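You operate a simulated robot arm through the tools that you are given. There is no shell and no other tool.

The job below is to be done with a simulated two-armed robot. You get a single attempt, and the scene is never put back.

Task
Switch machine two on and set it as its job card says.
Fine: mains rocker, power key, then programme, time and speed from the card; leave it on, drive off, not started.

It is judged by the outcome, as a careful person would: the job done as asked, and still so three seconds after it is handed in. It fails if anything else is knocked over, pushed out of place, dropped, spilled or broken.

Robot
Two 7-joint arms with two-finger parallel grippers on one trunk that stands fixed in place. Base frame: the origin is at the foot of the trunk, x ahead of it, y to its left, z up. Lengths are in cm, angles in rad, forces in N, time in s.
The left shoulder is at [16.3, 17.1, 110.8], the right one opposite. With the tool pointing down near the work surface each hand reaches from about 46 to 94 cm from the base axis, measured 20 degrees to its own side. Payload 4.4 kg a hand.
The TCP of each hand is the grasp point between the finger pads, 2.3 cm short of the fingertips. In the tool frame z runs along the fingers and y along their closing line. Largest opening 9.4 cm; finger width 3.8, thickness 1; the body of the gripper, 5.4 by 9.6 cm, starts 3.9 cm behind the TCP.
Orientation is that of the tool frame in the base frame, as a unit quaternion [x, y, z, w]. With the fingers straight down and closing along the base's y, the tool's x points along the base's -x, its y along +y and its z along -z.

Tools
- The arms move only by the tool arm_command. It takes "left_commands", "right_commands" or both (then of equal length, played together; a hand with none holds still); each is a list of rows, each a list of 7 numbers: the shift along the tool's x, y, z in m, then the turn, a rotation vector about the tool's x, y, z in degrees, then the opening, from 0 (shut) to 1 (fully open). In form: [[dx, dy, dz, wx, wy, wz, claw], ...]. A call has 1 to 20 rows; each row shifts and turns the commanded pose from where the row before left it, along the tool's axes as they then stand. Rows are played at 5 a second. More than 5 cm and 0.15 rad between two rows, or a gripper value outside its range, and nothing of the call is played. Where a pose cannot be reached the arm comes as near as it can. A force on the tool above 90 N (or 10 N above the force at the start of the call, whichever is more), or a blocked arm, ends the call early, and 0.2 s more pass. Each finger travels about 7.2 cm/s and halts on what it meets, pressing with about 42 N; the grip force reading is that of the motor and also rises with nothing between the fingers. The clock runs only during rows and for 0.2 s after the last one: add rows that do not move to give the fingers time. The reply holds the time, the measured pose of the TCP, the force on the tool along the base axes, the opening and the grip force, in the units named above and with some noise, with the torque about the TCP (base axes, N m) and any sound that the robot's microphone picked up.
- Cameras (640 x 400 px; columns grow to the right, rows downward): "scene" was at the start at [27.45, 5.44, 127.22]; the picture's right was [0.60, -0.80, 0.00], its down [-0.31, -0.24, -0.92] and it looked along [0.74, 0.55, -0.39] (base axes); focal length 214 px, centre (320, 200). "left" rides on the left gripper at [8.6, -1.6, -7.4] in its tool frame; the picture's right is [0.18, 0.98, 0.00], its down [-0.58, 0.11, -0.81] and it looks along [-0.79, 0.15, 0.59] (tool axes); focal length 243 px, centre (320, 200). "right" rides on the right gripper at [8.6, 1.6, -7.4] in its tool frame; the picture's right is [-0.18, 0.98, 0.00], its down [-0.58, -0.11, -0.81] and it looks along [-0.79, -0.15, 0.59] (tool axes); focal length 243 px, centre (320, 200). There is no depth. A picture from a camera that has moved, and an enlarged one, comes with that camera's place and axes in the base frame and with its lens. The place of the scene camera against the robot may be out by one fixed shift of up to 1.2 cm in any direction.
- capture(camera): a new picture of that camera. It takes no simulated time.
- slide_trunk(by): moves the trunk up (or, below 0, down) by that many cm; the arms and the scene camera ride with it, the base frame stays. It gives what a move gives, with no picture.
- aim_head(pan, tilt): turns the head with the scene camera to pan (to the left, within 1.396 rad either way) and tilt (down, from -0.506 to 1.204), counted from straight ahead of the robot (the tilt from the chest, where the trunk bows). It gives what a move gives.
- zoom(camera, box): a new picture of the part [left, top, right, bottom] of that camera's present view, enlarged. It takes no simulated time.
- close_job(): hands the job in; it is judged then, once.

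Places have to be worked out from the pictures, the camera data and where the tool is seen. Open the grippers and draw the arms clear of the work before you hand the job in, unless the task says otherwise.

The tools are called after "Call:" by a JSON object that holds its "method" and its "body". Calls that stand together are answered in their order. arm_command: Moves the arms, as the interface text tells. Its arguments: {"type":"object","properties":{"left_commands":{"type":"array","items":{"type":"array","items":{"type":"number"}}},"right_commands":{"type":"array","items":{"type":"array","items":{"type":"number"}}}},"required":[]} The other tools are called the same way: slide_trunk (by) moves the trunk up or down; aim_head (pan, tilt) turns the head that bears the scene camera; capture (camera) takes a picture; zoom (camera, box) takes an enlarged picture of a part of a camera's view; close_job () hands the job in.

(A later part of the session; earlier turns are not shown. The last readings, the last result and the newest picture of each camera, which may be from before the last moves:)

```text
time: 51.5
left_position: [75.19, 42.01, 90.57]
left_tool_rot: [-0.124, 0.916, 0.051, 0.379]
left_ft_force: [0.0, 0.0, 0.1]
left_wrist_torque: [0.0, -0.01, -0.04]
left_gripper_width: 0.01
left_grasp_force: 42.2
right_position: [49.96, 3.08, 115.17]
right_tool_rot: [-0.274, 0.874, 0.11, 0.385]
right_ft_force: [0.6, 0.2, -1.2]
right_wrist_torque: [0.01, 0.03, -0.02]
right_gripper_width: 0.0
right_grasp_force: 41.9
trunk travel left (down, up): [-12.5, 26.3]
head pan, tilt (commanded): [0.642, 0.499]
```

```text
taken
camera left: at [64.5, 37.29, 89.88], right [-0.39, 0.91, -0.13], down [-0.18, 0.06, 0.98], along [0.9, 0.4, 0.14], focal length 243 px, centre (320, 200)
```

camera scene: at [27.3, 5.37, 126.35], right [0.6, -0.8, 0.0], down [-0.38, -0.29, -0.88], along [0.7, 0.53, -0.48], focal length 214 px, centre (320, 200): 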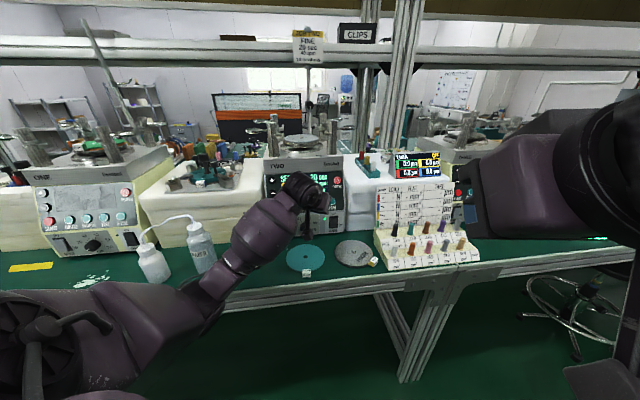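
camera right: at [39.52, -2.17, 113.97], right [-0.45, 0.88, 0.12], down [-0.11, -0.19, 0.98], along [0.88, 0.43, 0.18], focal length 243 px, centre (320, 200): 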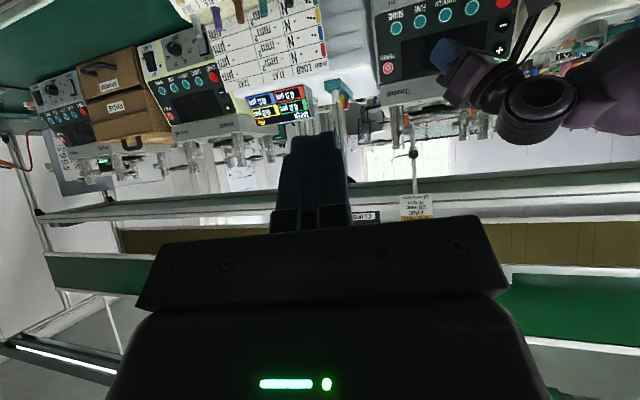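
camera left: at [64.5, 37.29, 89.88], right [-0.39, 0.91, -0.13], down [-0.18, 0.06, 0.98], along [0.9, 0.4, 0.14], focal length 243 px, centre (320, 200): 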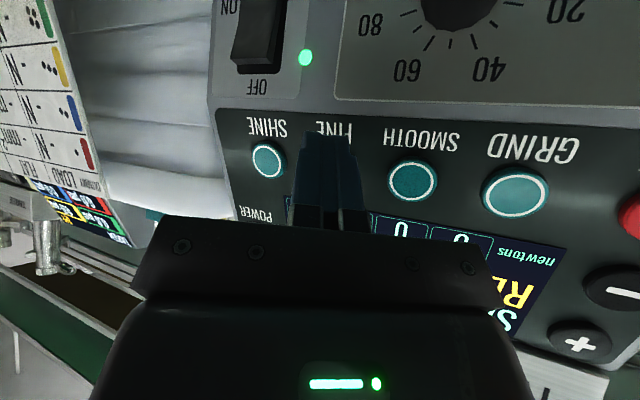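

Still no contact, and the finger is between SHINE and SMOOTH, squarely over FINE. I'll continue in 2.5 mm steps.

Call:
{"method": "arm_command", "body": {"left_commands": [[-0.0008, 0.0012, 0.0021, 0, 0, 0, 0], [-0.0008, 0.0012, 0.0021, 0, 0, 0, 0], [0, 0, 0, 0, 0, 0, 0]]}}

Call:
{"method": "capture", "body": {"camera": "left"}}

```text
time: 52.2
left_position: [75.23, 42.14, 90.36]
left_tool_rot: [-0.125, 0.916, 0.052, 0.379]
left_ft_force: [-0.5, -0.4, -0.6]
left_wrist_torque: [0.02, -0.02, 0.0]
left_gripper_width: 0.0
left_grasp_force: 41.8
right_position: [50.0, 2.99, 115.06]
right_tool_rot: [-0.274, 0.874, 0.111, 0.386]
right_ft_force: [0.0, -0.4, -0.1]
right_wrist_torque: [-0.03, 0.03, 0.01]
right_gripper_width: 0.01
right_grasp_force: 42.1
trunk travel left (down, up): [-12.5, 26.3]
head pan, tilt (commanded): [0.642, 0.499]
```

```text
taken
camera left: at [64.79, 37.57, 89.77], right [-0.39, 0.91, -0.13], down [-0.18, 0.06, 0.98], along [0.9, 0.4, 0.14], focal length 243 px, centre (320, 200)
```

left: 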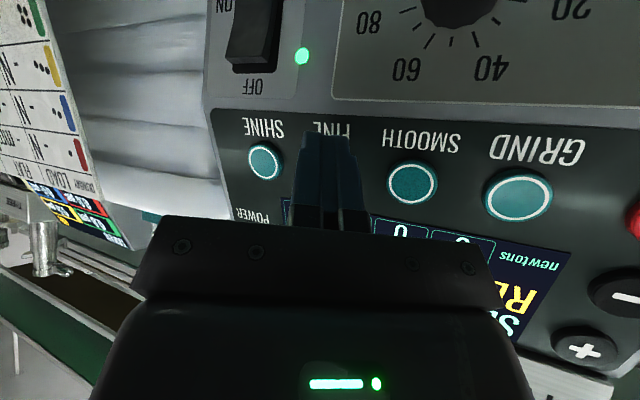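

Still just short of contact; two more 2.5 mm steps.

Call:
{"method": "arm_command", "body": {"left_commands": [[-0.0008, 0.0012, 0.0021, 0, 0, 0, 0], [-0.0008, 0.0012, 0.0021, 0, 0, 0, 0], [0, 0, 0, 0, 0, 0, 0]]}}

Call:
{"method": "capture", "body": {"camera": "left"}}

```text
time: 53.0
left_position: [75.75, 42.41, 90.24]
left_tool_rot: [-0.123, 0.916, 0.051, 0.379]
left_ft_force: [-4.2, -7.1, 2.7]
left_wrist_torque: [0.03, -0.04, -0.09]
left_gripper_width: 0.0
left_grasp_force: 41.8
right_position: [49.85, 2.87, 115.09]
right_tool_rot: [-0.274, 0.874, 0.11, 0.385]
right_ft_force: [-0.8, 0.3, -0.1]
right_wrist_torque: [0.02, -0.01, 0.01]
right_gripper_width: 0.01
right_grasp_force: 41.6
trunk travel left (down, up): [-12.5, 26.3]
head pan, tilt (commanded): [0.642, 0.499]
heard: click
```

```text
taken
camera left: at [65.03, 37.88, 89.63], right [-0.39, 0.91, -0.13], down [-0.18, 0.06, 0.98], along [0.9, 0.4, 0.14], focal length 243 px, centre (320, 200)
```

left: 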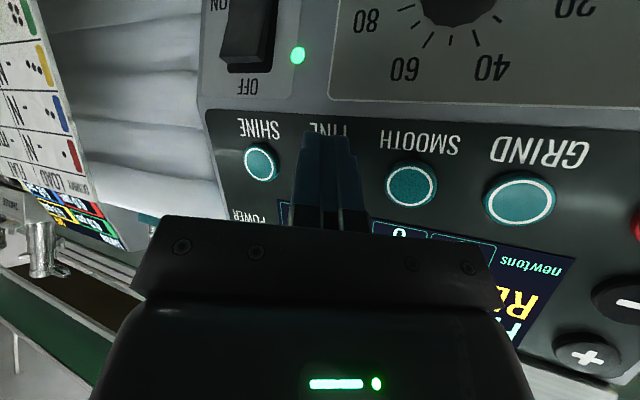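

Click heard and the display's programme word changed to something starting with "F". I'll release FINE, back off and read the whole screen.

Call:
{"method": "arm_command", "body": {"left_commands": [[0.0048, -0.007, -0.0125, 0, 0, 0, 0], [0.0048, -0.007, -0.0125, 0, 0, 0, 0], [0.0153, -0.0125, -0.0153, 0, 0, 0, 0], [0.0153, -0.0125, -0.0153, 0, 0, 0, 0], [0, 0, 0, 0, 0, 0, 0]]}}

Call:
{"method": "capture", "body": {"camera": "left"}}

Call:
{"method": "zoom", "body": {"camera": "scene", "box": [240, 150, 370, 270]}}

Call:
{"method": "capture", "body": {"camera": "right"}}

```text
time: 54.2
left_position: [70.13, 37.05, 91.14]
left_tool_rot: [-0.124, 0.916, 0.051, 0.379]
left_ft_force: [-0.3, -0.4, -0.9]
left_wrist_torque: [0.01, 0.03, 0.03]
left_gripper_width: 0.0
left_grasp_force: 42.3
right_position: [49.95, 3.02, 115.07]
right_tool_rot: [-0.274, 0.875, 0.11, 0.385]
right_ft_force: [0.2, 0.2, 0.2]
right_wrist_torque: [-0.03, 0.02, 0.01]
right_gripper_width: 0.0
right_grasp_force: 42.0
trunk travel left (down, up): [-12.5, 26.3]
head pan, tilt (commanded): [0.642, 0.499]
```

```text
taken
camera left: at [59.61, 32.52, 90.58], right [-0.39, 0.91, -0.13], down [-0.18, 0.06, 0.98], along [0.9, 0.4, 0.14], focal length 243 px, centre (320, 200)
```

left: 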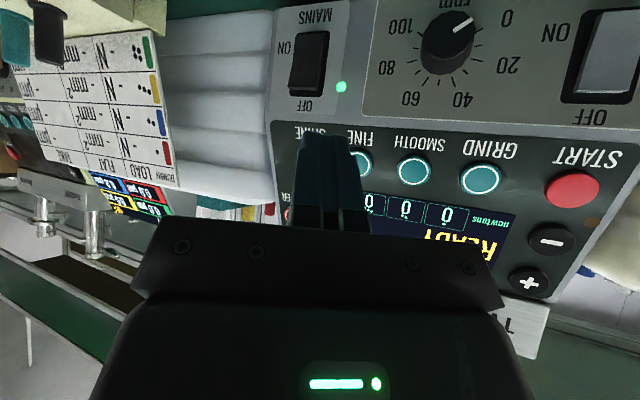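

```text
3.33 times, centred on (305, 210) of scene
camera zoom: at [27.32, 5.34, 126.34], right [0.6, -0.8, 0.0], down [-0.38, -0.29, -0.88], along [0.7, 0.53, -0.48], focal length 715 px, centre (370, 167)
```

zoom: 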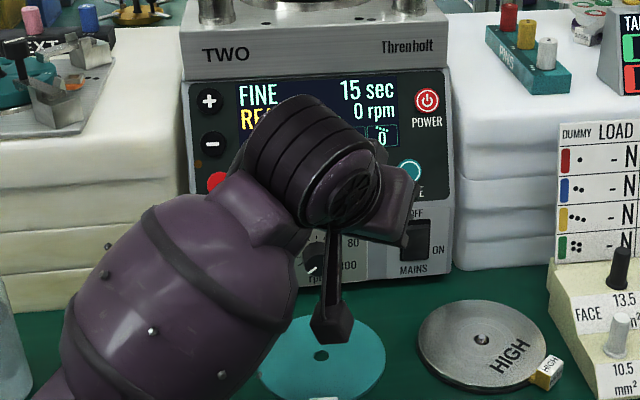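

```text
taken
camera right: at [39.61, -2.14, 113.88], right [-0.45, 0.88, 0.12], down [-0.11, -0.19, 0.98], along [0.88, 0.43, 0.18], focal length 243 px, centre (320, 200)
```

right: 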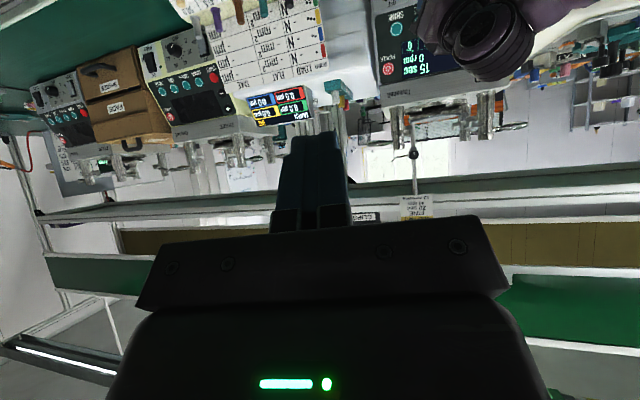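

The display now shows FINE, 15 sec, 0 rpm, READY, so the time needs raising to 20 with the + key at about [69.7, 56.3, 97.75]. I'll lift and shift left in front of the + column and yaw the hand to face the panel squarely, which is natural for this arm on that side.

Call:
{"method": "arm_command", "body": {"left_commands": [[-0.0026, 0.0297, -0.0253, 0, 0, 0, 0], [-0.0026, 0.0297, -0.0253, 0, 0, 0, 0], [-0.0026, 0.0297, -0.0253, 0, 0, 0, 0], [-0.0026, 0.0297, -0.0253, 0, 0, 0, 0], [0, 0, 0, -5.3, 0, -5.3, 0], [0, 0, 0, -5.3, 0, -5.3, 0], [0, 0, 0, -5.3, 0, -5.3, 0], [0, 0, 0, -5.3, 0, -5.3, 0], [0, 0, 0, 0, 0, 0, 0]]}}

Call:
{"method": "capture", "body": {"camera": "left"}}

Call:
{"method": "capture", "body": {"camera": "scene"}}

```text
time: 56.2
left_position: [60.91, 46.72, 99.26]
left_tool_rot: [-0.357, 0.852, 0.148, 0.353]
left_ft_force: [-0.3, 0.6, -0.1]
left_wrist_torque: [0.01, -0.01, -0.01]
left_gripper_width: 0.0
left_grasp_force: 41.8
right_position: [49.88, 3.06, 115.06]
right_tool_rot: [-0.274, 0.875, 0.11, 0.384]
right_ft_force: [-0.3, -0.8, 0.8]
right_wrist_torque: [-0.02, 0.0, -0.01]
right_gripper_width: 0.0
right_grasp_force: 41.6
trunk travel left (down, up): [-12.5, 26.3]
head pan, tilt (commanded): [0.642, 0.499]
```

```text
taken
camera left: at [53.95, 37.44, 98.49], right [-0.79, 0.6, -0.13], down [-0.19, -0.04, 0.98], along [0.58, 0.8, 0.14], focal length 243 px, centre (320, 200)
```

left: 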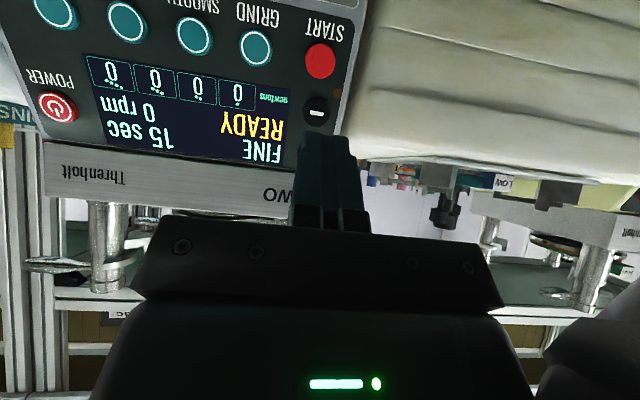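

```text
taken
camera scene: at [27.36, 5.34, 126.33], right [0.6, -0.8, 0.0], down [-0.38, -0.29, -0.88], along [0.7, 0.53, -0.48], focal length 214 px, centre (320, 200)
```

scene: 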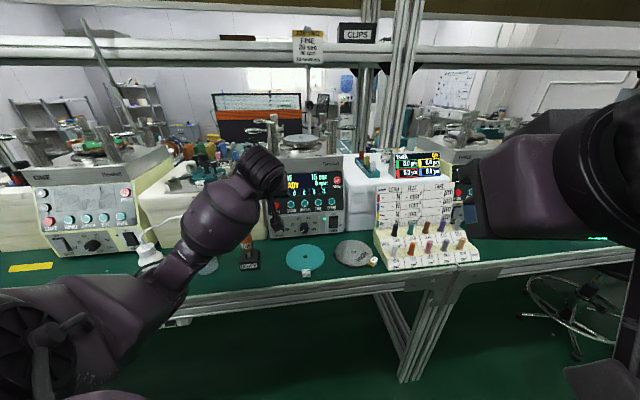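

The hand faces the panel squarely at r≈10.6, in line with the ± column, with no warnings. MINUS projects exactly where I computed it, so I'll move in to 2 cm in front of PLUS.

Call:
{"method": "arm_command", "body": {"left_commands": [[-0.0177, 0.0013, 0.02, 0, 0, 0, 0], [-0.0177, 0.0013, 0.02, 0, 0, 0, 0], [-0.0177, 0.0013, 0.02, 0, 0, 0, 0], [0, 0, 0, 0, 0, 0, 0]]}}

Call:
{"method": "capture", "body": {"camera": "left"}}

Call:
{"method": "zoom", "body": {"camera": "scene", "box": [230, 140, 360, 250]}}

```text
time: 57.2
left_position: [66.15, 52.73, 98.68]
left_tool_rot: [-0.357, 0.852, 0.148, 0.353]
left_ft_force: [0.4, -0.6, 0.2]
left_wrist_torque: [0.04, 0.02, 0.0]
left_gripper_width: 0.03
left_grasp_force: 41.9
right_position: [49.98, 2.97, 115.1]
right_tool_rot: [-0.275, 0.874, 0.11, 0.385]
right_ft_force: [1.0, -0.9, 0.2]
right_wrist_torque: [0.05, -0.02, -0.03]
right_gripper_width: 0.0
right_grasp_force: 42.5
trunk travel left (down, up): [-12.5, 26.3]
head pan, tilt (commanded): [0.642, 0.499]
```

```text
taken
camera left: at [59.2, 43.49, 97.95], right [-0.79, 0.6, -0.13], down [-0.19, -0.04, 0.98], along [0.58, 0.8, 0.14], focal length 243 px, centre (320, 200)
```

left: 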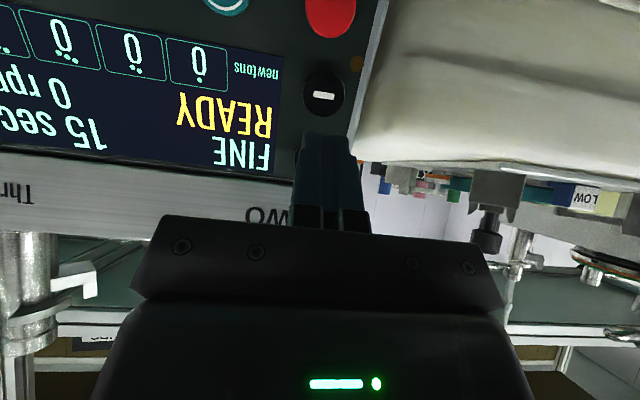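

```text
3.64 times, centred on (295, 195) of scene
camera zoom: at [27.31, 5.34, 126.35], right [0.6, -0.8, 0.0], down [-0.38, -0.29, -0.88], along [0.7, 0.53, -0.48], focal length 780 px, centre (411, 218)
```

zoom: 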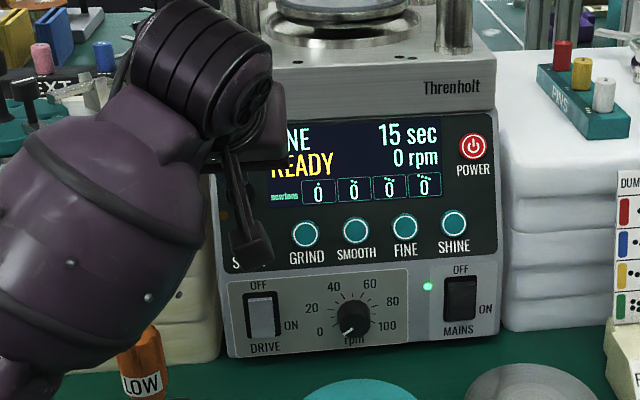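

Aligned with PLUS and about 2 cm away; the scene camera shows the display well. I'll close in along the panel normal, slowing near contact.

Call:
{"method": "arm_command", "body": {"left_commands": [[-0.0033, 0, 0.0073, 0, 0, 0, 0], [-0.0033, 0, 0.0073, 0, 0, 0, 0], [-0.001, 0, 0.0023, 0, 0, 0, 0], [-0.001, 0, 0.0023, 0, 0, 0, 0], [0, 0, 0, 0, 0, 0, 0]]}}

Call:
{"method": "capture", "body": {"camera": "left"}}

```text
time: 58.5
left_position: [67.39, 54.13, 97.92]
left_tool_rot: [-0.357, 0.852, 0.147, 0.353]
left_ft_force: [-0.2, -0.3, 0.0]
left_wrist_torque: [0.0, -0.02, -0.02]
left_gripper_width: 0.0
left_grasp_force: 42.0
right_position: [49.98, 3.02, 115.11]
right_tool_rot: [-0.274, 0.874, 0.11, 0.385]
right_ft_force: [0.3, -0.4, 0.3]
right_wrist_torque: [-0.01, 0.01, 0.0]
right_gripper_width: 0.02
right_grasp_force: 42.1
trunk travel left (down, up): [-12.5, 26.3]
head pan, tilt (commanded): [0.642, 0.499]
```

```text
taken
camera left: at [60.64, 44.92, 97.24], right [-0.79, 0.6, -0.13], down [-0.19, -0.04, 0.98], along [0.58, 0.8, 0.14], focal length 243 px, centre (320, 200)
```

left: 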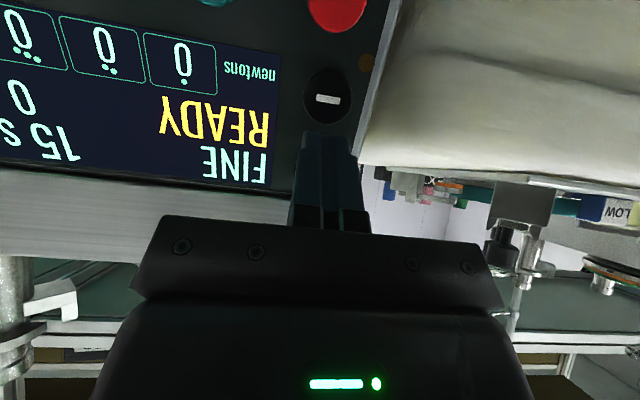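

No force yet; I'll carry on in 2.5 mm steps until it clicks.

Call:
{"method": "arm_command", "body": {"left_commands": [[-0.001, 0, 0.0023, 0, 0, 0, 0], [-0.001, 0, 0.0023, 0, 0, 0, 0], [0, 0, 0, 0, 0, 0, 0]]}}

Call:
{"method": "zoom", "body": {"camera": "scene", "box": [230, 140, 360, 250]}}

```text
time: 59.2
left_position: [67.9, 54.55, 97.82]
left_tool_rot: [-0.356, 0.852, 0.147, 0.353]
left_ft_force: [-4.0, -3.3, -0.2]
left_wrist_torque: [0.01, -0.03, 0.02]
left_gripper_width: 0.0
left_grasp_force: 42.1
right_position: [49.89, 3.04, 115.18]
right_tool_rot: [-0.275, 0.874, 0.111, 0.385]
right_ft_force: [0.4, -0.2, -0.3]
right_wrist_torque: [-0.01, 0.01, 0.01]
right_gripper_width: 0.0
right_grasp_force: 42.1
trunk travel left (down, up): [-12.5, 26.3]
head pan, tilt (commanded): [0.642, 0.499]
heard: click
```

```text
3.64 times, centred on (295, 195) of scene
camera zoom: at [27.28, 5.31, 126.36], right [0.6, -0.8, 0.0], down [-0.38, -0.29, -0.88], along [0.7, 0.53, -0.48], focal length 780 px, centre (411, 218)
```

zoom: 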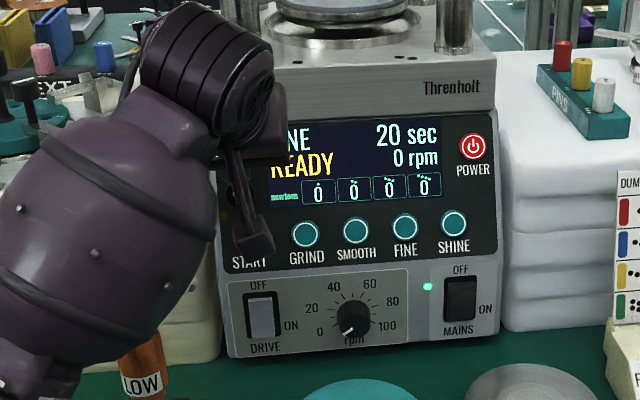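

One press stepped the time to 20 sec, which is what the card asks. I'll release immediately and back well away from the panel.

Call:
{"method": "arm_command", "body": {"left_commands": [[0.0041, 0, -0.0091, 0, 0, 0, 0], [0.0061, 0, -0.0136, 0, 0, 0, 0], [0.0177, 0, -0.0177, 0, 0, 0, 0], [0.0177, 0, -0.0177, 0, 0, 0, 0], [0, 0, 0, 0, 0, 0, 0]]}}

Call:
{"method": "zoom", "body": {"camera": "scene", "box": [230, 140, 360, 250]}}

Call:
{"method": "capture", "body": {"camera": "left"}}

```text
time: 60.5
left_position: [62.67, 49.34, 98.6]
left_tool_rot: [-0.357, 0.852, 0.148, 0.353]
left_ft_force: [-0.5, 0.1, 0.4]
left_wrist_torque: [-0.01, -0.02, 0.01]
left_gripper_width: 0.0
left_grasp_force: 41.9
right_position: [49.92, 3.07, 115.06]
right_tool_rot: [-0.273, 0.875, 0.11, 0.385]
right_ft_force: [0.0, 0.1, -0.2]
right_wrist_torque: [-0.03, 0.0, 0.03]
right_gripper_width: 0.02
right_grasp_force: 42.2
trunk travel left (down, up): [-12.5, 26.3]
head pan, tilt (commanded): [0.642, 0.499]
```

```text
3.64 times, centred on (295, 195) of scene
camera zoom: at [27.33, 5.34, 126.34], right [0.6, -0.8, 0.0], down [-0.38, -0.29, -0.88], along [0.7, 0.53, -0.48], focal length 780 px, centre (411, 218)
```

zoom: 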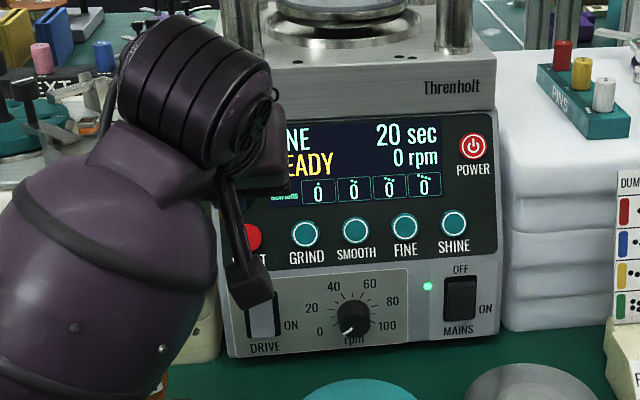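

```text
taken
camera left: at [55.87, 40.07, 98.01], right [-0.79, 0.6, -0.13], down [-0.19, -0.04, 0.98], along [0.58, 0.8, 0.14], focal length 243 px, centre (320, 200)
```

left: 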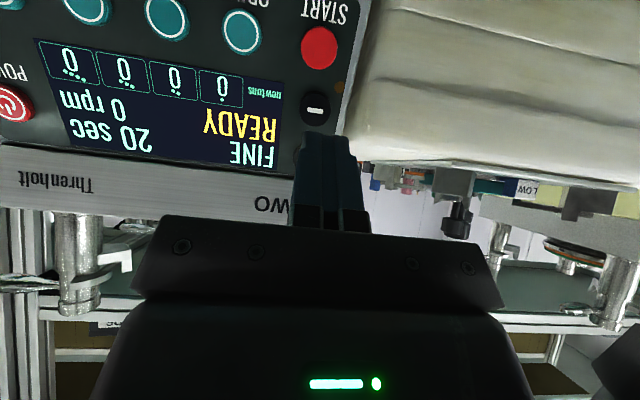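

The display holds FINE, 20 sec, 0 rpm. Now the speed knob: its axis is at about [73.3, 46.7, 81.7] pointing along the panel normal. I'll make the fingers steeper (35° from vertical, so the camera stays off the bench), open them to about 5 cm and come to rest some 4 cm in front of it.

Call:
{"method": "arm_command", "body": {"left_commands": [[0, 0, 0, 0, 5, 0, 0.2], [0, 0, 0, 0, 5, 0, 0.4], [0.0244, -0.0186, 0.0222, 0, 0, 0, 0.53], [0.0244, -0.0186, 0.0222, 0, 0, 0, 0.53], [0.0244, -0.0186, 0.0222, 0, 0, 0, 0.53], [0.0244, -0.0186, 0.0222, 0, 0, 0, 0.53], [0.0244, -0.0186, 0.0222, 0, 0, 0, 0.53], [0, 0, 0, 0, 0, 0, 0.53]]}}

Call:
{"method": "capture", "body": {"camera": "left"}}

Call:
{"method": "capture", "body": {"camera": "scene"}}

```text
time: 62.2
left_position: [66.57, 40.06, 82.68]
left_tool_rot: [-0.368, 0.88, 0.115, 0.277]
left_ft_force: [-0.8, 0.2, -0.6]
left_wrist_torque: [0.03, -0.02, 0.01]
left_gripper_width: 4.99
left_grasp_force: 0.0
right_position: [49.96, 2.95, 115.14]
right_tool_rot: [-0.275, 0.874, 0.111, 0.384]
right_ft_force: [-0.4, -0.8, -0.3]
right_wrist_torque: [-0.03, -0.02, 0.01]
right_gripper_width: 0.01
right_grasp_force: 42.2
trunk travel left (down, up): [-12.5, 26.3]
head pan, tilt (commanded): [0.642, 0.499]
```

```text
taken
camera left: at [59.7, 30.93, 83.93], right [-0.81, 0.58, -0.11], down [-0.07, 0.09, 0.99], along [0.59, 0.81, -0.03], focal length 243 px, centre (320, 200)
```

left: 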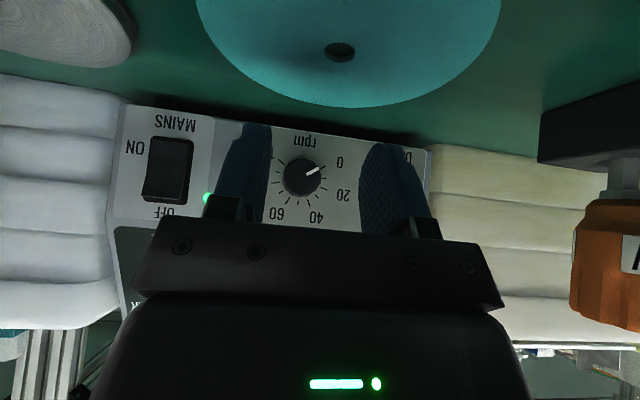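

```text
taken
camera scene: at [27.28, 5.33, 126.37], right [0.6, -0.8, 0.0], down [-0.38, -0.29, -0.88], along [0.7, 0.53, -0.48], focal length 214 px, centre (320, 200)
```

scene: 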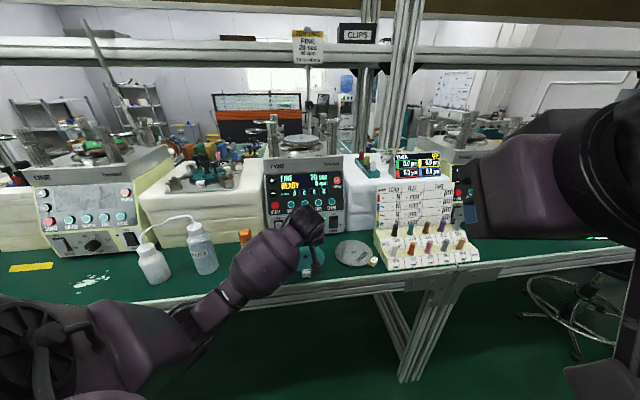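

The open fingers straddle the knob nicely in view with about 4 cm to go, and no reach warning. I'll zoom in to fix the knob's exact centre and pointer.

Call:
{"method": "zoom", "body": {"camera": "left", "box": [220, 110, 440, 240]}}

Call:
{"method": "zoom", "body": {"camera": "scene", "box": [250, 150, 360, 300]}}

```text
2.91 times, centred on (330, 175) of left
camera zoom: at [59.7, 30.93, 83.93], right [-0.81, 0.58, -0.11], down [-0.07, 0.09, 0.99], along [0.59, 0.81, -0.03], focal length 706 px, centre (291, 273)
```

zoom: 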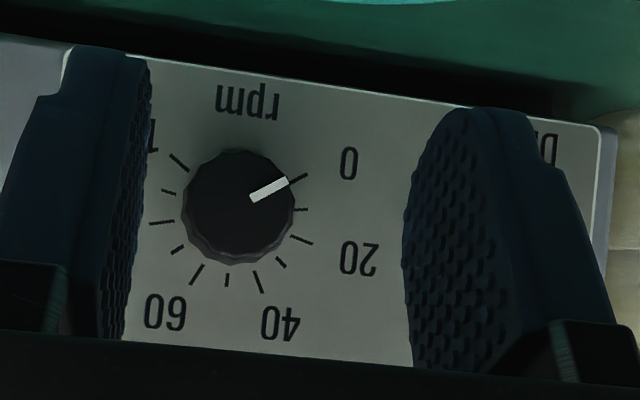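

```text
2.67 times, centred on (305, 225) of scene
camera zoom: at [27.28, 5.33, 126.37], right [0.6, -0.8, 0.0], down [-0.38, -0.29, -0.88], along [0.7, 0.53, -0.48], focal length 572 px, centre (360, 133)
```

zoom: 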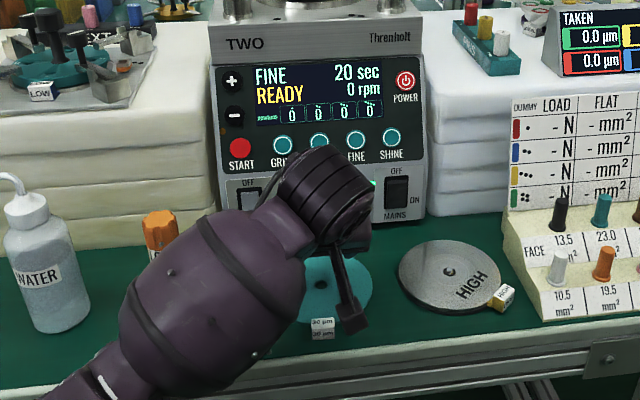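

The view is clear: the dial ticks are about 24.5° apart per 10 rpm, so 40 rpm needs roughly a 98° clockwise turn in a few strokes. The knob axis is at r≈19.6, Z≈81.6. I'll test in the air that the wrist can swing about the knob axis, to +16° and then back to −17°.

Call:
{"method": "arm_command", "body": {"left_commands": [[0, 0, 0, -6.55, 0, 4.59, 0.53], [0, 0, 0, -6.55, 0, 4.59, 0.53], [0, 0, 0, 0, 0, 0, 0.53], [0, 0, 0, 6.76, 0, -4.74, 0.53], [0, 0, 0, 6.76, 0, -4.74, 0.53], [0, 0, 0, 6.76, 0, -4.74, 0.53], [0, 0, 0, 6.76, 0, -4.74, 0.53], [0, 0, 0, 0, 0, 0, 0.53]]}}

Call:
{"method": "capture", "body": {"camera": "left"}}

Call:
{"method": "capture", "body": {"camera": "scene"}}

```text
time: 64.0
left_position: [66.69, 40.12, 82.51]
left_tool_rot: [-0.406, 0.852, -0.016, 0.329]
left_ft_force: [-0.2, 0.0, 0.8]
left_wrist_torque: [0.03, -0.02, 0.05]
left_gripper_width: 4.97
left_grasp_force: 0.0
right_position: [49.9, 3.08, 115.24]
right_tool_rot: [-0.275, 0.874, 0.111, 0.385]
right_ft_force: [-0.3, 0.5, 0.5]
right_wrist_torque: [-0.03, 0.03, 0.03]
right_gripper_width: 0.0
right_grasp_force: 41.9
trunk travel left (down, up): [-12.5, 26.3]
head pan, tilt (commanded): [0.642, 0.499]
```

```text
taken
camera left: at [59.6, 31.21, 84.28], right [-0.75, 0.53, -0.39], down [-0.27, 0.29, 0.92], along [0.6, 0.8, -0.07], focal length 243 px, centre (320, 200)
```

left: 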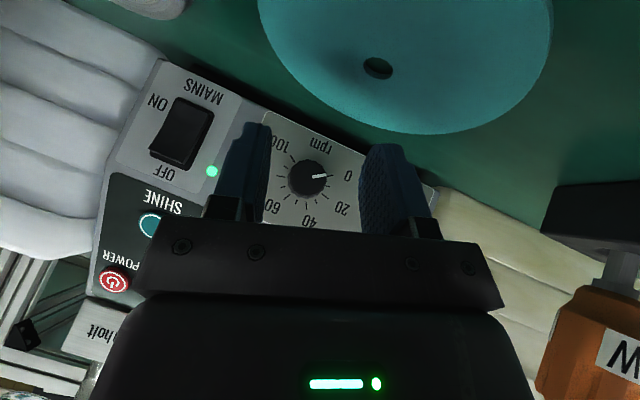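

```text
taken
camera scene: at [27.32, 5.34, 126.34], right [0.6, -0.8, 0.0], down [-0.38, -0.29, -0.88], along [0.7, 0.53, -0.48], focal length 214 px, centre (320, 200)
```

scene: 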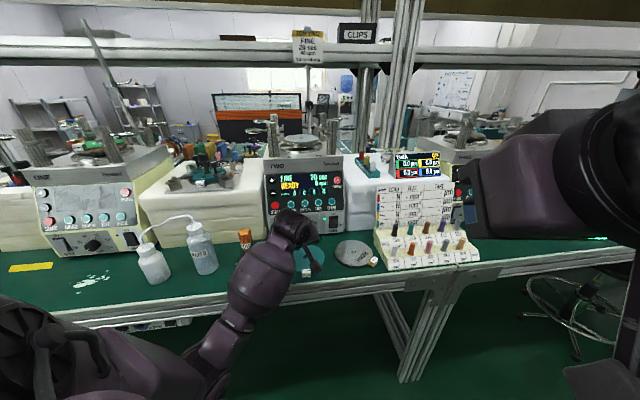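

Both ends of the swing are reachable. The hand now stands at −17° with the knob centred between the pads; I'll move straight in along the panel normal 5.8 cm so the pads flank the knob without the tips touching the panel.

Call:
{"method": "arm_command", "body": {"left_commands": [[-0.0158, 0, 0.0111, 0, 0, 0, 0.53], [-0.0158, 0, 0.0111, 0, 0, 0, 0.53], [-0.01, 0, 0.007, 0, 0, 0, 0.53], [-0.0058, 0.0004, 0.0045, 0, 0, 0, 0.53], [0, 0, 0, 0, 0, 0, 0.53]]}}

Call:
{"method": "zoom", "body": {"camera": "left", "box": [200, 90, 460, 240]}}

Call:
{"method": "zoom", "body": {"camera": "scene", "box": [230, 150, 360, 270]}}

```text
time: 65.2
left_position: [70.74, 44.26, 82.42]
left_tool_rot: [-0.405, 0.853, -0.015, 0.329]
left_ft_force: [-0.3, 0.0, -0.1]
left_wrist_torque: [0.02, 0.04, -0.01]
left_gripper_width: 4.98
left_grasp_force: 0.1
right_position: [49.8, 3.11, 115.09]
right_tool_rot: [-0.274, 0.875, 0.11, 0.385]
right_ft_force: [-0.2, 0.0, 0.6]
right_wrist_torque: [-0.04, -0.03, 0.01]
right_gripper_width: 0.0
right_grasp_force: 41.9
trunk travel left (down, up): [-12.5, 26.3]
head pan, tilt (commanded): [0.642, 0.499]
```

```text
2.46 times, centred on (330, 165) of left
camera zoom: at [63.66, 35.39, 84.27], right [-0.75, 0.53, -0.39], down [-0.27, 0.29, 0.92], along [0.6, 0.8, -0.07], focal length 597 px, centre (295, 286)
```

zoom: 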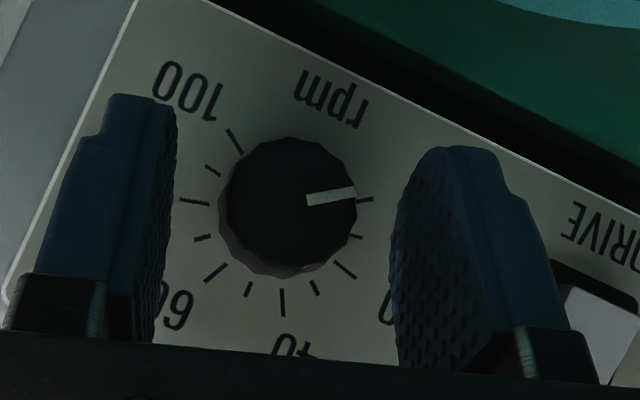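

```text
3.33 times, centred on (295, 210) of scene
camera zoom: at [27.32, 5.34, 126.34], right [0.6, -0.8, 0.0], down [-0.38, -0.29, -0.88], along [0.7, 0.53, -0.48], focal length 715 px, centre (403, 167)
```

zoom: 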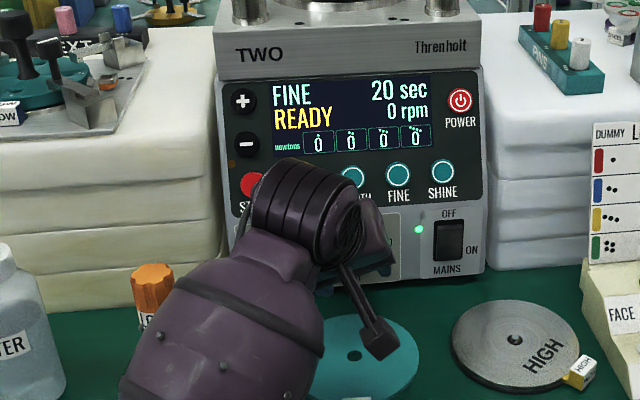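

The knob sits centred between the pads, tips clear of the panel. I'll close the fingers onto it.

Call:
{"method": "arm_command", "body": {"left_commands": [[0, 0, 0, 0, 0, 0, 0.4], [0, 0, 0, 0, 0, 0, 0.3], [0, 0, 0, 0, 0, 0, 0.25], [0, 0, 0, 0, 0, 0, 0.2], [0, 0, 0, 0, 0, 0, 0.2]]}}

Call:
{"method": "zoom", "body": {"camera": "left", "box": [200, 90, 460, 240]}}

```text
time: 66.5
left_position: [70.82, 44.34, 82.62]
left_tool_rot: [-0.405, 0.853, -0.016, 0.328]
left_ft_force: [-2.0, 2.4, -0.9]
left_wrist_torque: [0.14, 0.03, -0.1]
left_gripper_width: 2.93
left_grasp_force: 44.6
right_position: [49.88, 3.13, 115.09]
right_tool_rot: [-0.274, 0.874, 0.11, 0.385]
right_ft_force: [-0.4, 0.3, -1.2]
right_wrist_torque: [0.02, 0.0, 0.0]
right_gripper_width: 0.01
right_grasp_force: 42.2
trunk travel left (down, up): [-12.5, 26.3]
head pan, tilt (commanded): [0.642, 0.499]
```

```text
2.46 times, centred on (330, 165) of left
camera zoom: at [63.63, 35.39, 84.26], right [-0.75, 0.53, -0.39], down [-0.27, 0.29, 0.92], along [0.6, 0.8, -0.07], focal length 597 px, centre (295, 286)
```

zoom: 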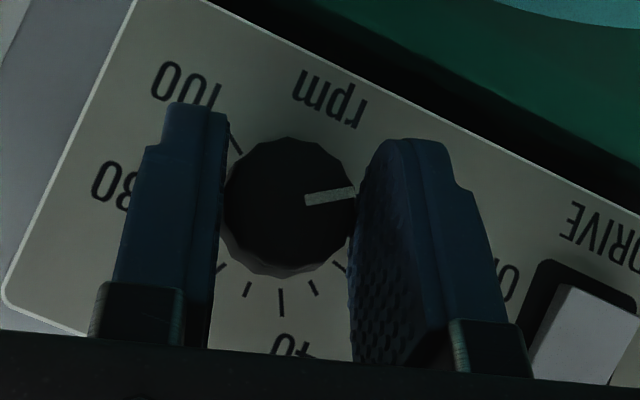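

Gripped at 2.93 cm with almost no side load. I'll turn the knob clockwise by 33° about its own axis in six small steps.

Call:
{"method": "arm_command", "body": {"left_commands": [[0, -0.0008, 0, -4.5, 0, 3.16, 0.2], [0, -0.0008, 0, -4.5, 0, 3.16, 0.2], [0, -0.0008, 0, -4.5, 0, 3.16, 0.2], [0, -0.0008, 0, -4.5, 0, 3.16, 0.2], [0, -0.0008, 0, -4.5, 0, 3.16, 0.2], [0, -0.0008, 0, -4.5, 0, 3.16, 0.2], [0, 0, 0, 0, 0, 0, 0.2]]}}

Call:
{"method": "zoom", "body": {"camera": "left", "box": [200, 90, 460, 240]}}

Call:
{"method": "zoom", "body": {"camera": "scene", "box": [230, 150, 360, 270]}}

```text
time: 68.0
left_position: [71.24, 43.95, 82.54]
left_tool_rot: [-0.325, 0.888, 0.237, 0.223]
left_ft_force: [-0.9, 1.8, -0.6]
left_wrist_torque: [-0.12, 0.14, -0.14]
left_gripper_width: 2.97
left_grasp_force: 45.4
right_position: [49.9, 3.05, 115.05]
right_tool_rot: [-0.274, 0.875, 0.11, 0.385]
right_ft_force: [-0.6, 0.6, 0.4]
right_wrist_torque: [-0.02, -0.01, 0.0]
right_gripper_width: 0.0
right_grasp_force: 42.0
trunk travel left (down, up): [-12.5, 26.3]
head pan, tilt (commanded): [0.642, 0.499]
```

```text
2.46 times, centred on (330, 165) of left
camera zoom: at [64.48, 34.54, 83.36], right [-0.8, 0.58, 0.17], down [0.13, -0.11, 0.99], along [0.59, 0.81, 0.01], focal length 597 px, centre (295, 286)
```

zoom: 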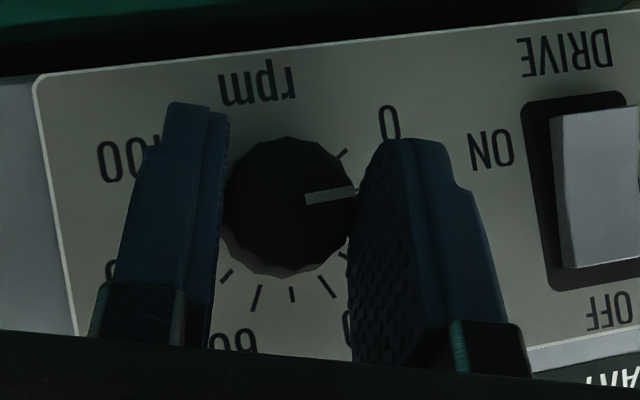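

```text
3.33 times, centred on (295, 210) of scene
camera zoom: at [27.33, 5.36, 126.34], right [0.6, -0.8, 0.0], down [-0.38, -0.29, -0.88], along [0.7, 0.53, -0.48], focal length 715 px, centre (403, 167)
```

zoom: 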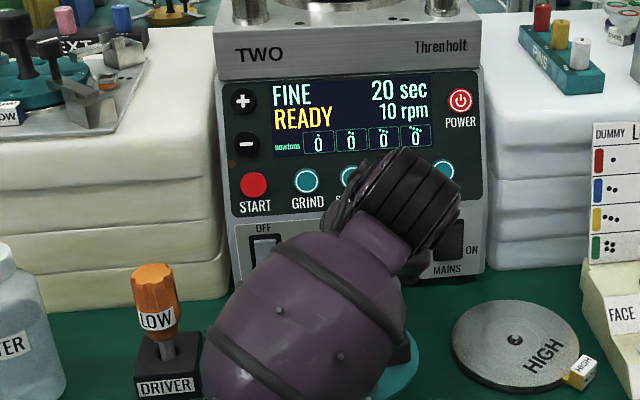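

The knob turned with the fingers and the display now reads 10 rpm. I'll release, swing back 33° around the knob with the pads open, and take a fresh grip.

Call:
{"method": "arm_command", "body": {"left_commands": [[0, 0, 0, 0, 0, 0, 0.45], [0, 0, 0, 0, 0, 0, 0.45], [0, 0.0008, 0, 4.5, 0, -3.16, 0.45], [0, 0.0008, 0, 4.5, 0, -3.16, 0.45], [0, 0.0008, 0, 4.5, 0, -3.16, 0.45], [0, 0.0008, 0, 4.5, 0, -3.16, 0.45], [0, 0.0008, 0, 4.5, 0, -3.16, 0.45], [0, 0.0008, 0, 4.5, 0, -3.16, 0.45], [0, 0, 0, 0, 0, 0, 0.45]]}}

Call:
{"method": "zoom", "body": {"camera": "left", "box": [200, 90, 460, 240]}}

Call:
{"method": "zoom", "body": {"camera": "scene", "box": [230, 150, 360, 270]}}

```text
time: 70.0
left_position: [70.92, 44.22, 82.66]
left_tool_rot: [-0.406, 0.853, -0.016, 0.329]
left_ft_force: [0.2, -0.8, 0.0]
left_wrist_torque: [0.02, 0.01, 0.01]
left_gripper_width: 4.24
left_grasp_force: 0.0
right_position: [49.97, 2.97, 115.1]
right_tool_rot: [-0.274, 0.874, 0.111, 0.385]
right_ft_force: [0.0, -0.4, 0.4]
right_wrist_torque: [-0.01, 0.02, 0.01]
right_gripper_width: 0.0
right_grasp_force: 42.0
trunk travel left (down, up): [-12.5, 26.3]
head pan, tilt (commanded): [0.642, 0.499]
```

```text
2.46 times, centred on (330, 165) of left
camera zoom: at [63.75, 35.36, 84.29], right [-0.75, 0.53, -0.39], down [-0.27, 0.29, 0.92], along [0.6, 0.8, -0.07], focal length 597 px, centre (295, 286)
```

zoom: 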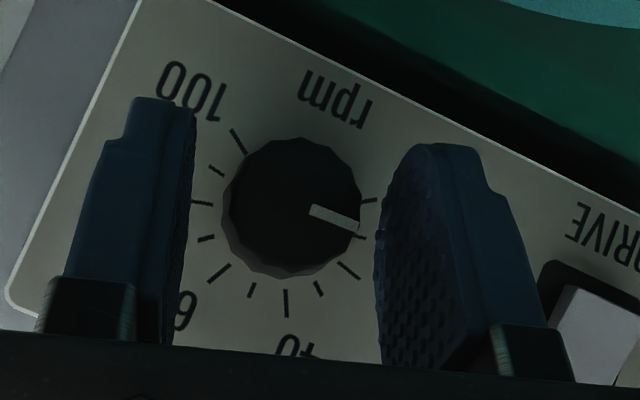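

```text
3.33 times, centred on (295, 210) of scene
camera zoom: at [27.32, 5.34, 126.34], right [0.6, -0.8, 0.0], down [-0.38, -0.29, -0.88], along [0.7, 0.53, -0.48], focal length 715 px, centre (403, 167)
```

zoom: 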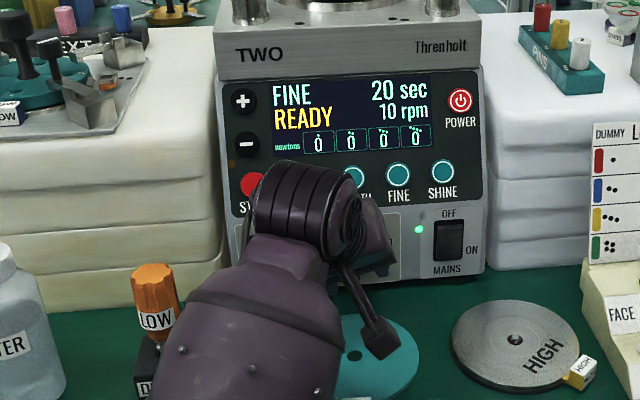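

The pointer sits exactly at the 10 mark, so the knob clicks in 10-rpm steps of about 25°. I'll do one full cycle with a 27° stroke: grip, turn, release, swing back.

Call:
{"method": "arm_command", "body": {"left_commands": [[0, 0, 0, 0, 0, 0, 0.3], [0, 0, 0, 0, 0, 0, 0.2], [0, 0, 0, 0, 0, 0, 0.2], [0, 0, 0, 0, 0, 0, 0.2], [0, -0.0008, 0, -4.42, 0, 3.1, 0.2], [0, -0.0008, 0, -4.42, 0, 3.1, 0.2], [0, -0.0008, 0, -4.42, 0, 3.1, 0.2], [0, -0.0008, 0, -4.42, 0, 3.1, 0.2], [0, -0.0008, 0, -4.42, 0, 3.1, 0.2], [0, 0, 0, 0, 0, 0, 0.2], [0, 0, 0, 0, 0, 0, 0.45], [0, 0, 0, 0, 0, 0, 0.45], [0, 0.0008, 0, 4.42, 0, -3.1, 0.45], [0, 0.0008, 0, 4.42, 0, -3.1, 0.45], [0, 0.0008, 0, 4.42, 0, -3.1, 0.45], [0, 0.0008, 0, 4.42, 0, -3.1, 0.45], [0, 0.0008, 0, 4.42, 0, -3.1, 0.45], [0, 0, 0, 0, 0, 0, 0.45]]}}

Call:
{"method": "zoom", "body": {"camera": "left", "box": [200, 90, 460, 240]}}

Call:
{"method": "zoom", "body": {"camera": "scene", "box": [230, 150, 360, 270]}}

```text
time: 73.8
left_position: [70.91, 44.14, 82.52]
left_tool_rot: [-0.406, 0.853, -0.016, 0.329]
left_ft_force: [-0.2, 0.5, 0.4]
left_wrist_torque: [0.0, -0.01, 0.01]
left_gripper_width: 4.23
left_grasp_force: 0.2
right_position: [49.87, 3.05, 115.05]
right_tool_rot: [-0.274, 0.874, 0.11, 0.385]
right_ft_force: [0.8, 0.4, -0.7]
right_wrist_torque: [-0.02, 0.03, 0.03]
right_gripper_width: 0.01
right_grasp_force: 41.6
trunk travel left (down, up): [-12.5, 26.3]
head pan, tilt (commanded): [0.642, 0.499]
```

```text
2.46 times, centred on (330, 165) of left
camera zoom: at [63.71, 35.27, 84.3], right [-0.75, 0.53, -0.39], down [-0.27, 0.29, 0.92], along [0.6, 0.8, -0.07], focal length 597 px, centre (295, 286)
```

zoom: 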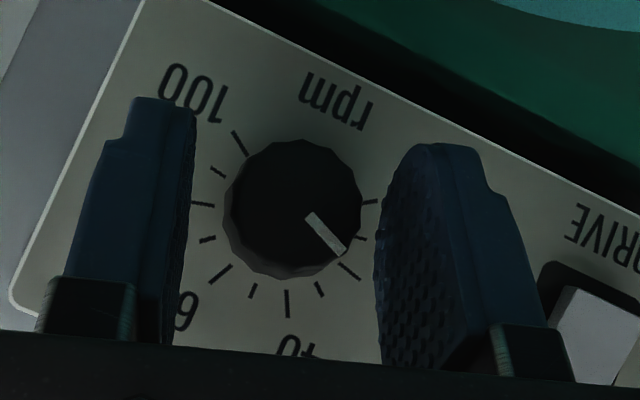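

```text
3.33 times, centred on (295, 210) of scene
camera zoom: at [27.32, 5.35, 126.34], right [0.6, -0.8, 0.0], down [-0.38, -0.29, -0.88], along [0.7, 0.53, -0.48], focal length 715 px, centre (403, 167)
```

zoom: 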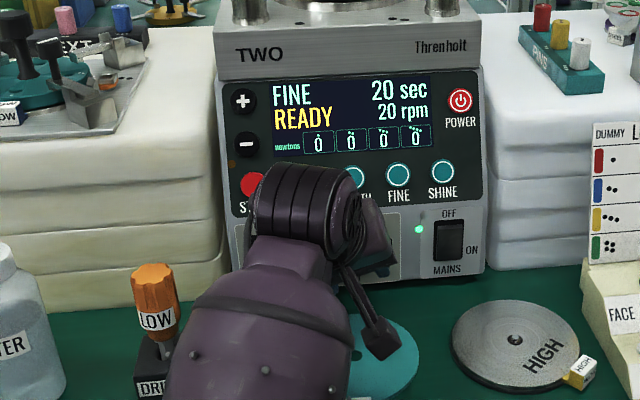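

The display reads 20 rpm and the pointer is on the 20 mark, with no stray force. I'll repeat the same cycle for 30.

Call:
{"method": "arm_command", "body": {"left_commands": [[0, 0, 0, 0, 0, 0, 0.3], [0, 0, 0, 0, 0, 0, 0.2], [0, 0, 0, 0, 0, 0, 0.2], [0, 0, 0, 0, 0, 0, 0.2], [0, -0.0008, 0, -4.42, 0, 3.1, 0.2], [0, -0.0008, 0, -4.42, 0, 3.1, 0.2], [0, -0.0008, 0, -4.42, 0, 3.1, 0.2], [0, -0.0008, 0, -4.42, 0, 3.1, 0.2], [0, -0.0008, 0, -4.42, 0, 3.1, 0.2], [0, 0, 0, 0, 0, 0, 0.2], [0, 0, 0, 0, 0, 0, 0.45], [0, 0, 0, 0, 0, 0, 0.45], [0, 0.0008, 0, 4.42, 0, -3.1, 0.45], [0, 0.0008, 0, 4.42, 0, -3.1, 0.45], [0, 0.0008, 0, 4.42, 0, -3.1, 0.45], [0, 0.0008, 0, 4.42, 0, -3.1, 0.45], [0, 0.0008, 0, 4.42, 0, -3.1, 0.45], [0, 0, 0, 0, 0, 0, 0.45]]}}

Call:
{"method": "zoom", "body": {"camera": "left", "box": [200, 90, 460, 240]}}

Call:
{"method": "zoom", "body": {"camera": "scene", "box": [230, 150, 360, 270]}}

```text
time: 77.7
left_position: [70.82, 44.19, 82.74]
left_tool_rot: [-0.405, 0.853, -0.016, 0.329]
left_ft_force: [0.5, 0.0, -0.3]
left_wrist_torque: [0.0, 0.01, -0.02]
left_gripper_width: 4.22
left_grasp_force: 0.0
right_position: [49.96, 3.01, 115.14]
right_tool_rot: [-0.274, 0.874, 0.111, 0.385]
right_ft_force: [0.1, -0.3, -0.1]
right_wrist_torque: [0.0, 0.01, 0.0]
right_gripper_width: 0.0
right_grasp_force: 42.5
trunk travel left (down, up): [-12.5, 26.3]
head pan, tilt (commanded): [0.642, 0.499]
```

```text
2.46 times, centred on (330, 165) of left
camera zoom: at [63.65, 35.31, 84.35], right [-0.75, 0.53, -0.39], down [-0.27, 0.29, 0.92], along [0.6, 0.8, -0.07], focal length 597 px, centre (295, 286)
```

zoom: 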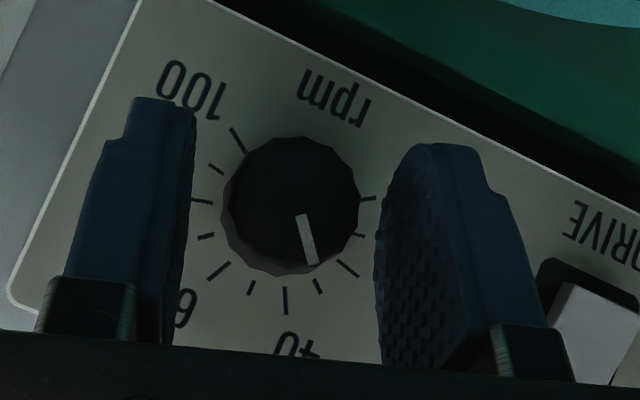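

```text
3.33 times, centred on (295, 210) of scene
camera zoom: at [27.32, 5.35, 126.34], right [0.6, -0.8, 0.0], down [-0.38, -0.29, -0.88], along [0.7, 0.53, -0.48], focal length 715 px, centre (403, 167)
```

zoom: 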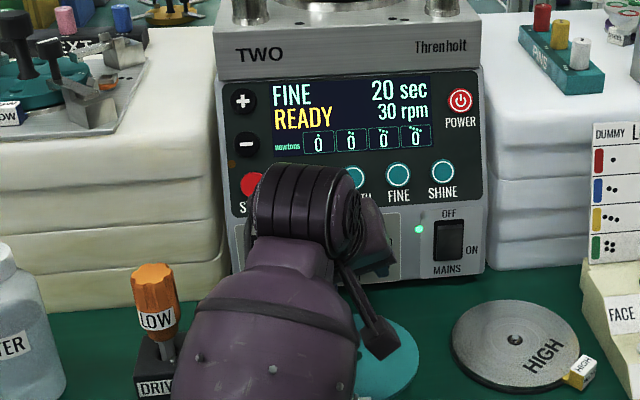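

The display reads 30 rpm. The pointer looks a little past the 30 mark, so before the last stroke I'll zoom in to judge how far it still has to go.

Call:
{"method": "zoom", "body": {"camera": "left", "box": [270, 130, 370, 230]}}

```text
4.00 times, centred on (320, 180) of left
camera zoom: at [63.65, 35.31, 84.35], right [-0.75, 0.53, -0.39], down [-0.27, 0.29, 0.92], along [0.6, 0.8, -0.07], focal length 970 px, centre (320, 280)
```

zoom: 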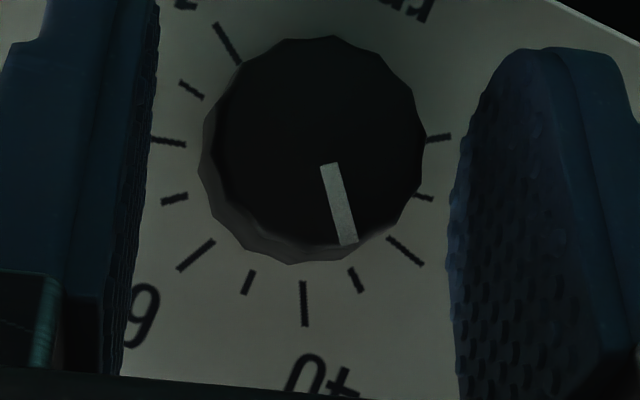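

The knob is continuous: the pointer sits at about 33 rpm (73.6° against 66.6° for the 30 mark and 90° for 40), so about 16° remain. I'll grip again first and see whether gripping itself shifts it.

Call:
{"method": "arm_command", "body": {"left_commands": [[0, 0, 0, 0, 0, 0, 0.3], [0, 0, 0, 0, 0, 0, 0.2], [0, 0, 0, 0, 0, 0, 0.2], [0, 0, 0, 0, 0, 0, 0.2]]}}

Call:
{"method": "zoom", "body": {"camera": "left", "box": [270, 130, 370, 230]}}

Call:
{"method": "zoom", "body": {"camera": "scene", "box": [230, 150, 360, 270]}}

```text
time: 78.7
left_position: [70.7, 44.36, 82.65]
left_tool_rot: [-0.406, 0.852, -0.014, 0.329]
left_ft_force: [-10.3, 3.7, -2.4]
left_wrist_torque: [0.12, 0.07, 0.35]
left_gripper_width: 2.93
left_grasp_force: 45.1
right_position: [49.85, 2.99, 115.15]
right_tool_rot: [-0.274, 0.874, 0.111, 0.385]
right_ft_force: [0.4, 0.4, 0.4]
right_wrist_torque: [-0.02, 0.0, 0.0]
right_gripper_width: 0.01
right_grasp_force: 41.8
trunk travel left (down, up): [-12.5, 26.3]
head pan, tilt (commanded): [0.642, 0.499]
```

```text
4.00 times, centred on (320, 180) of left
camera zoom: at [63.6, 35.37, 84.33], right [-0.75, 0.53, -0.39], down [-0.27, 0.29, 0.92], along [0.6, 0.8, -0.07], focal length 970 px, centre (320, 280)
```

zoom: 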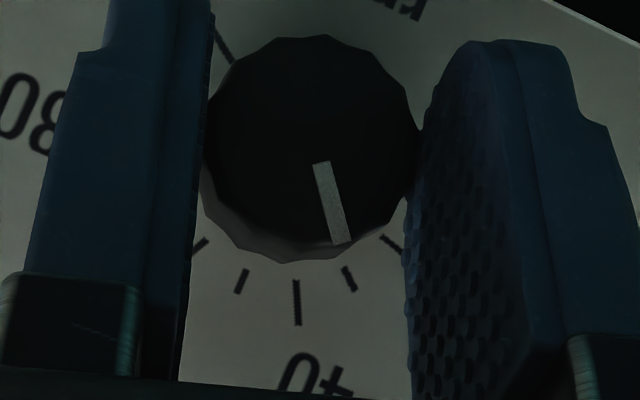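

```text
3.33 times, centred on (295, 210) of scene
camera zoom: at [27.27, 5.38, 126.35], right [0.6, -0.8, 0.0], down [-0.38, -0.29, -0.88], along [0.7, 0.53, -0.48], focal length 715 px, centre (403, 167)
```

zoom: 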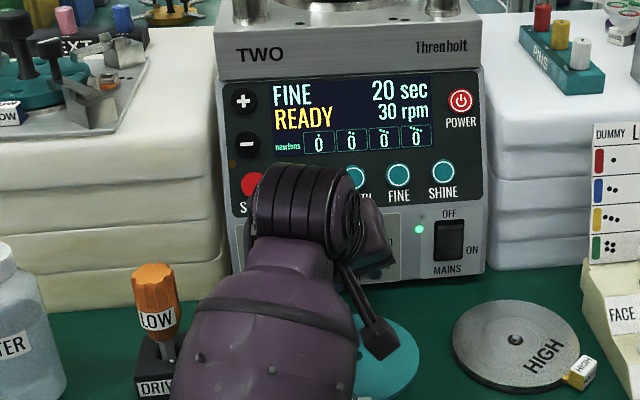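

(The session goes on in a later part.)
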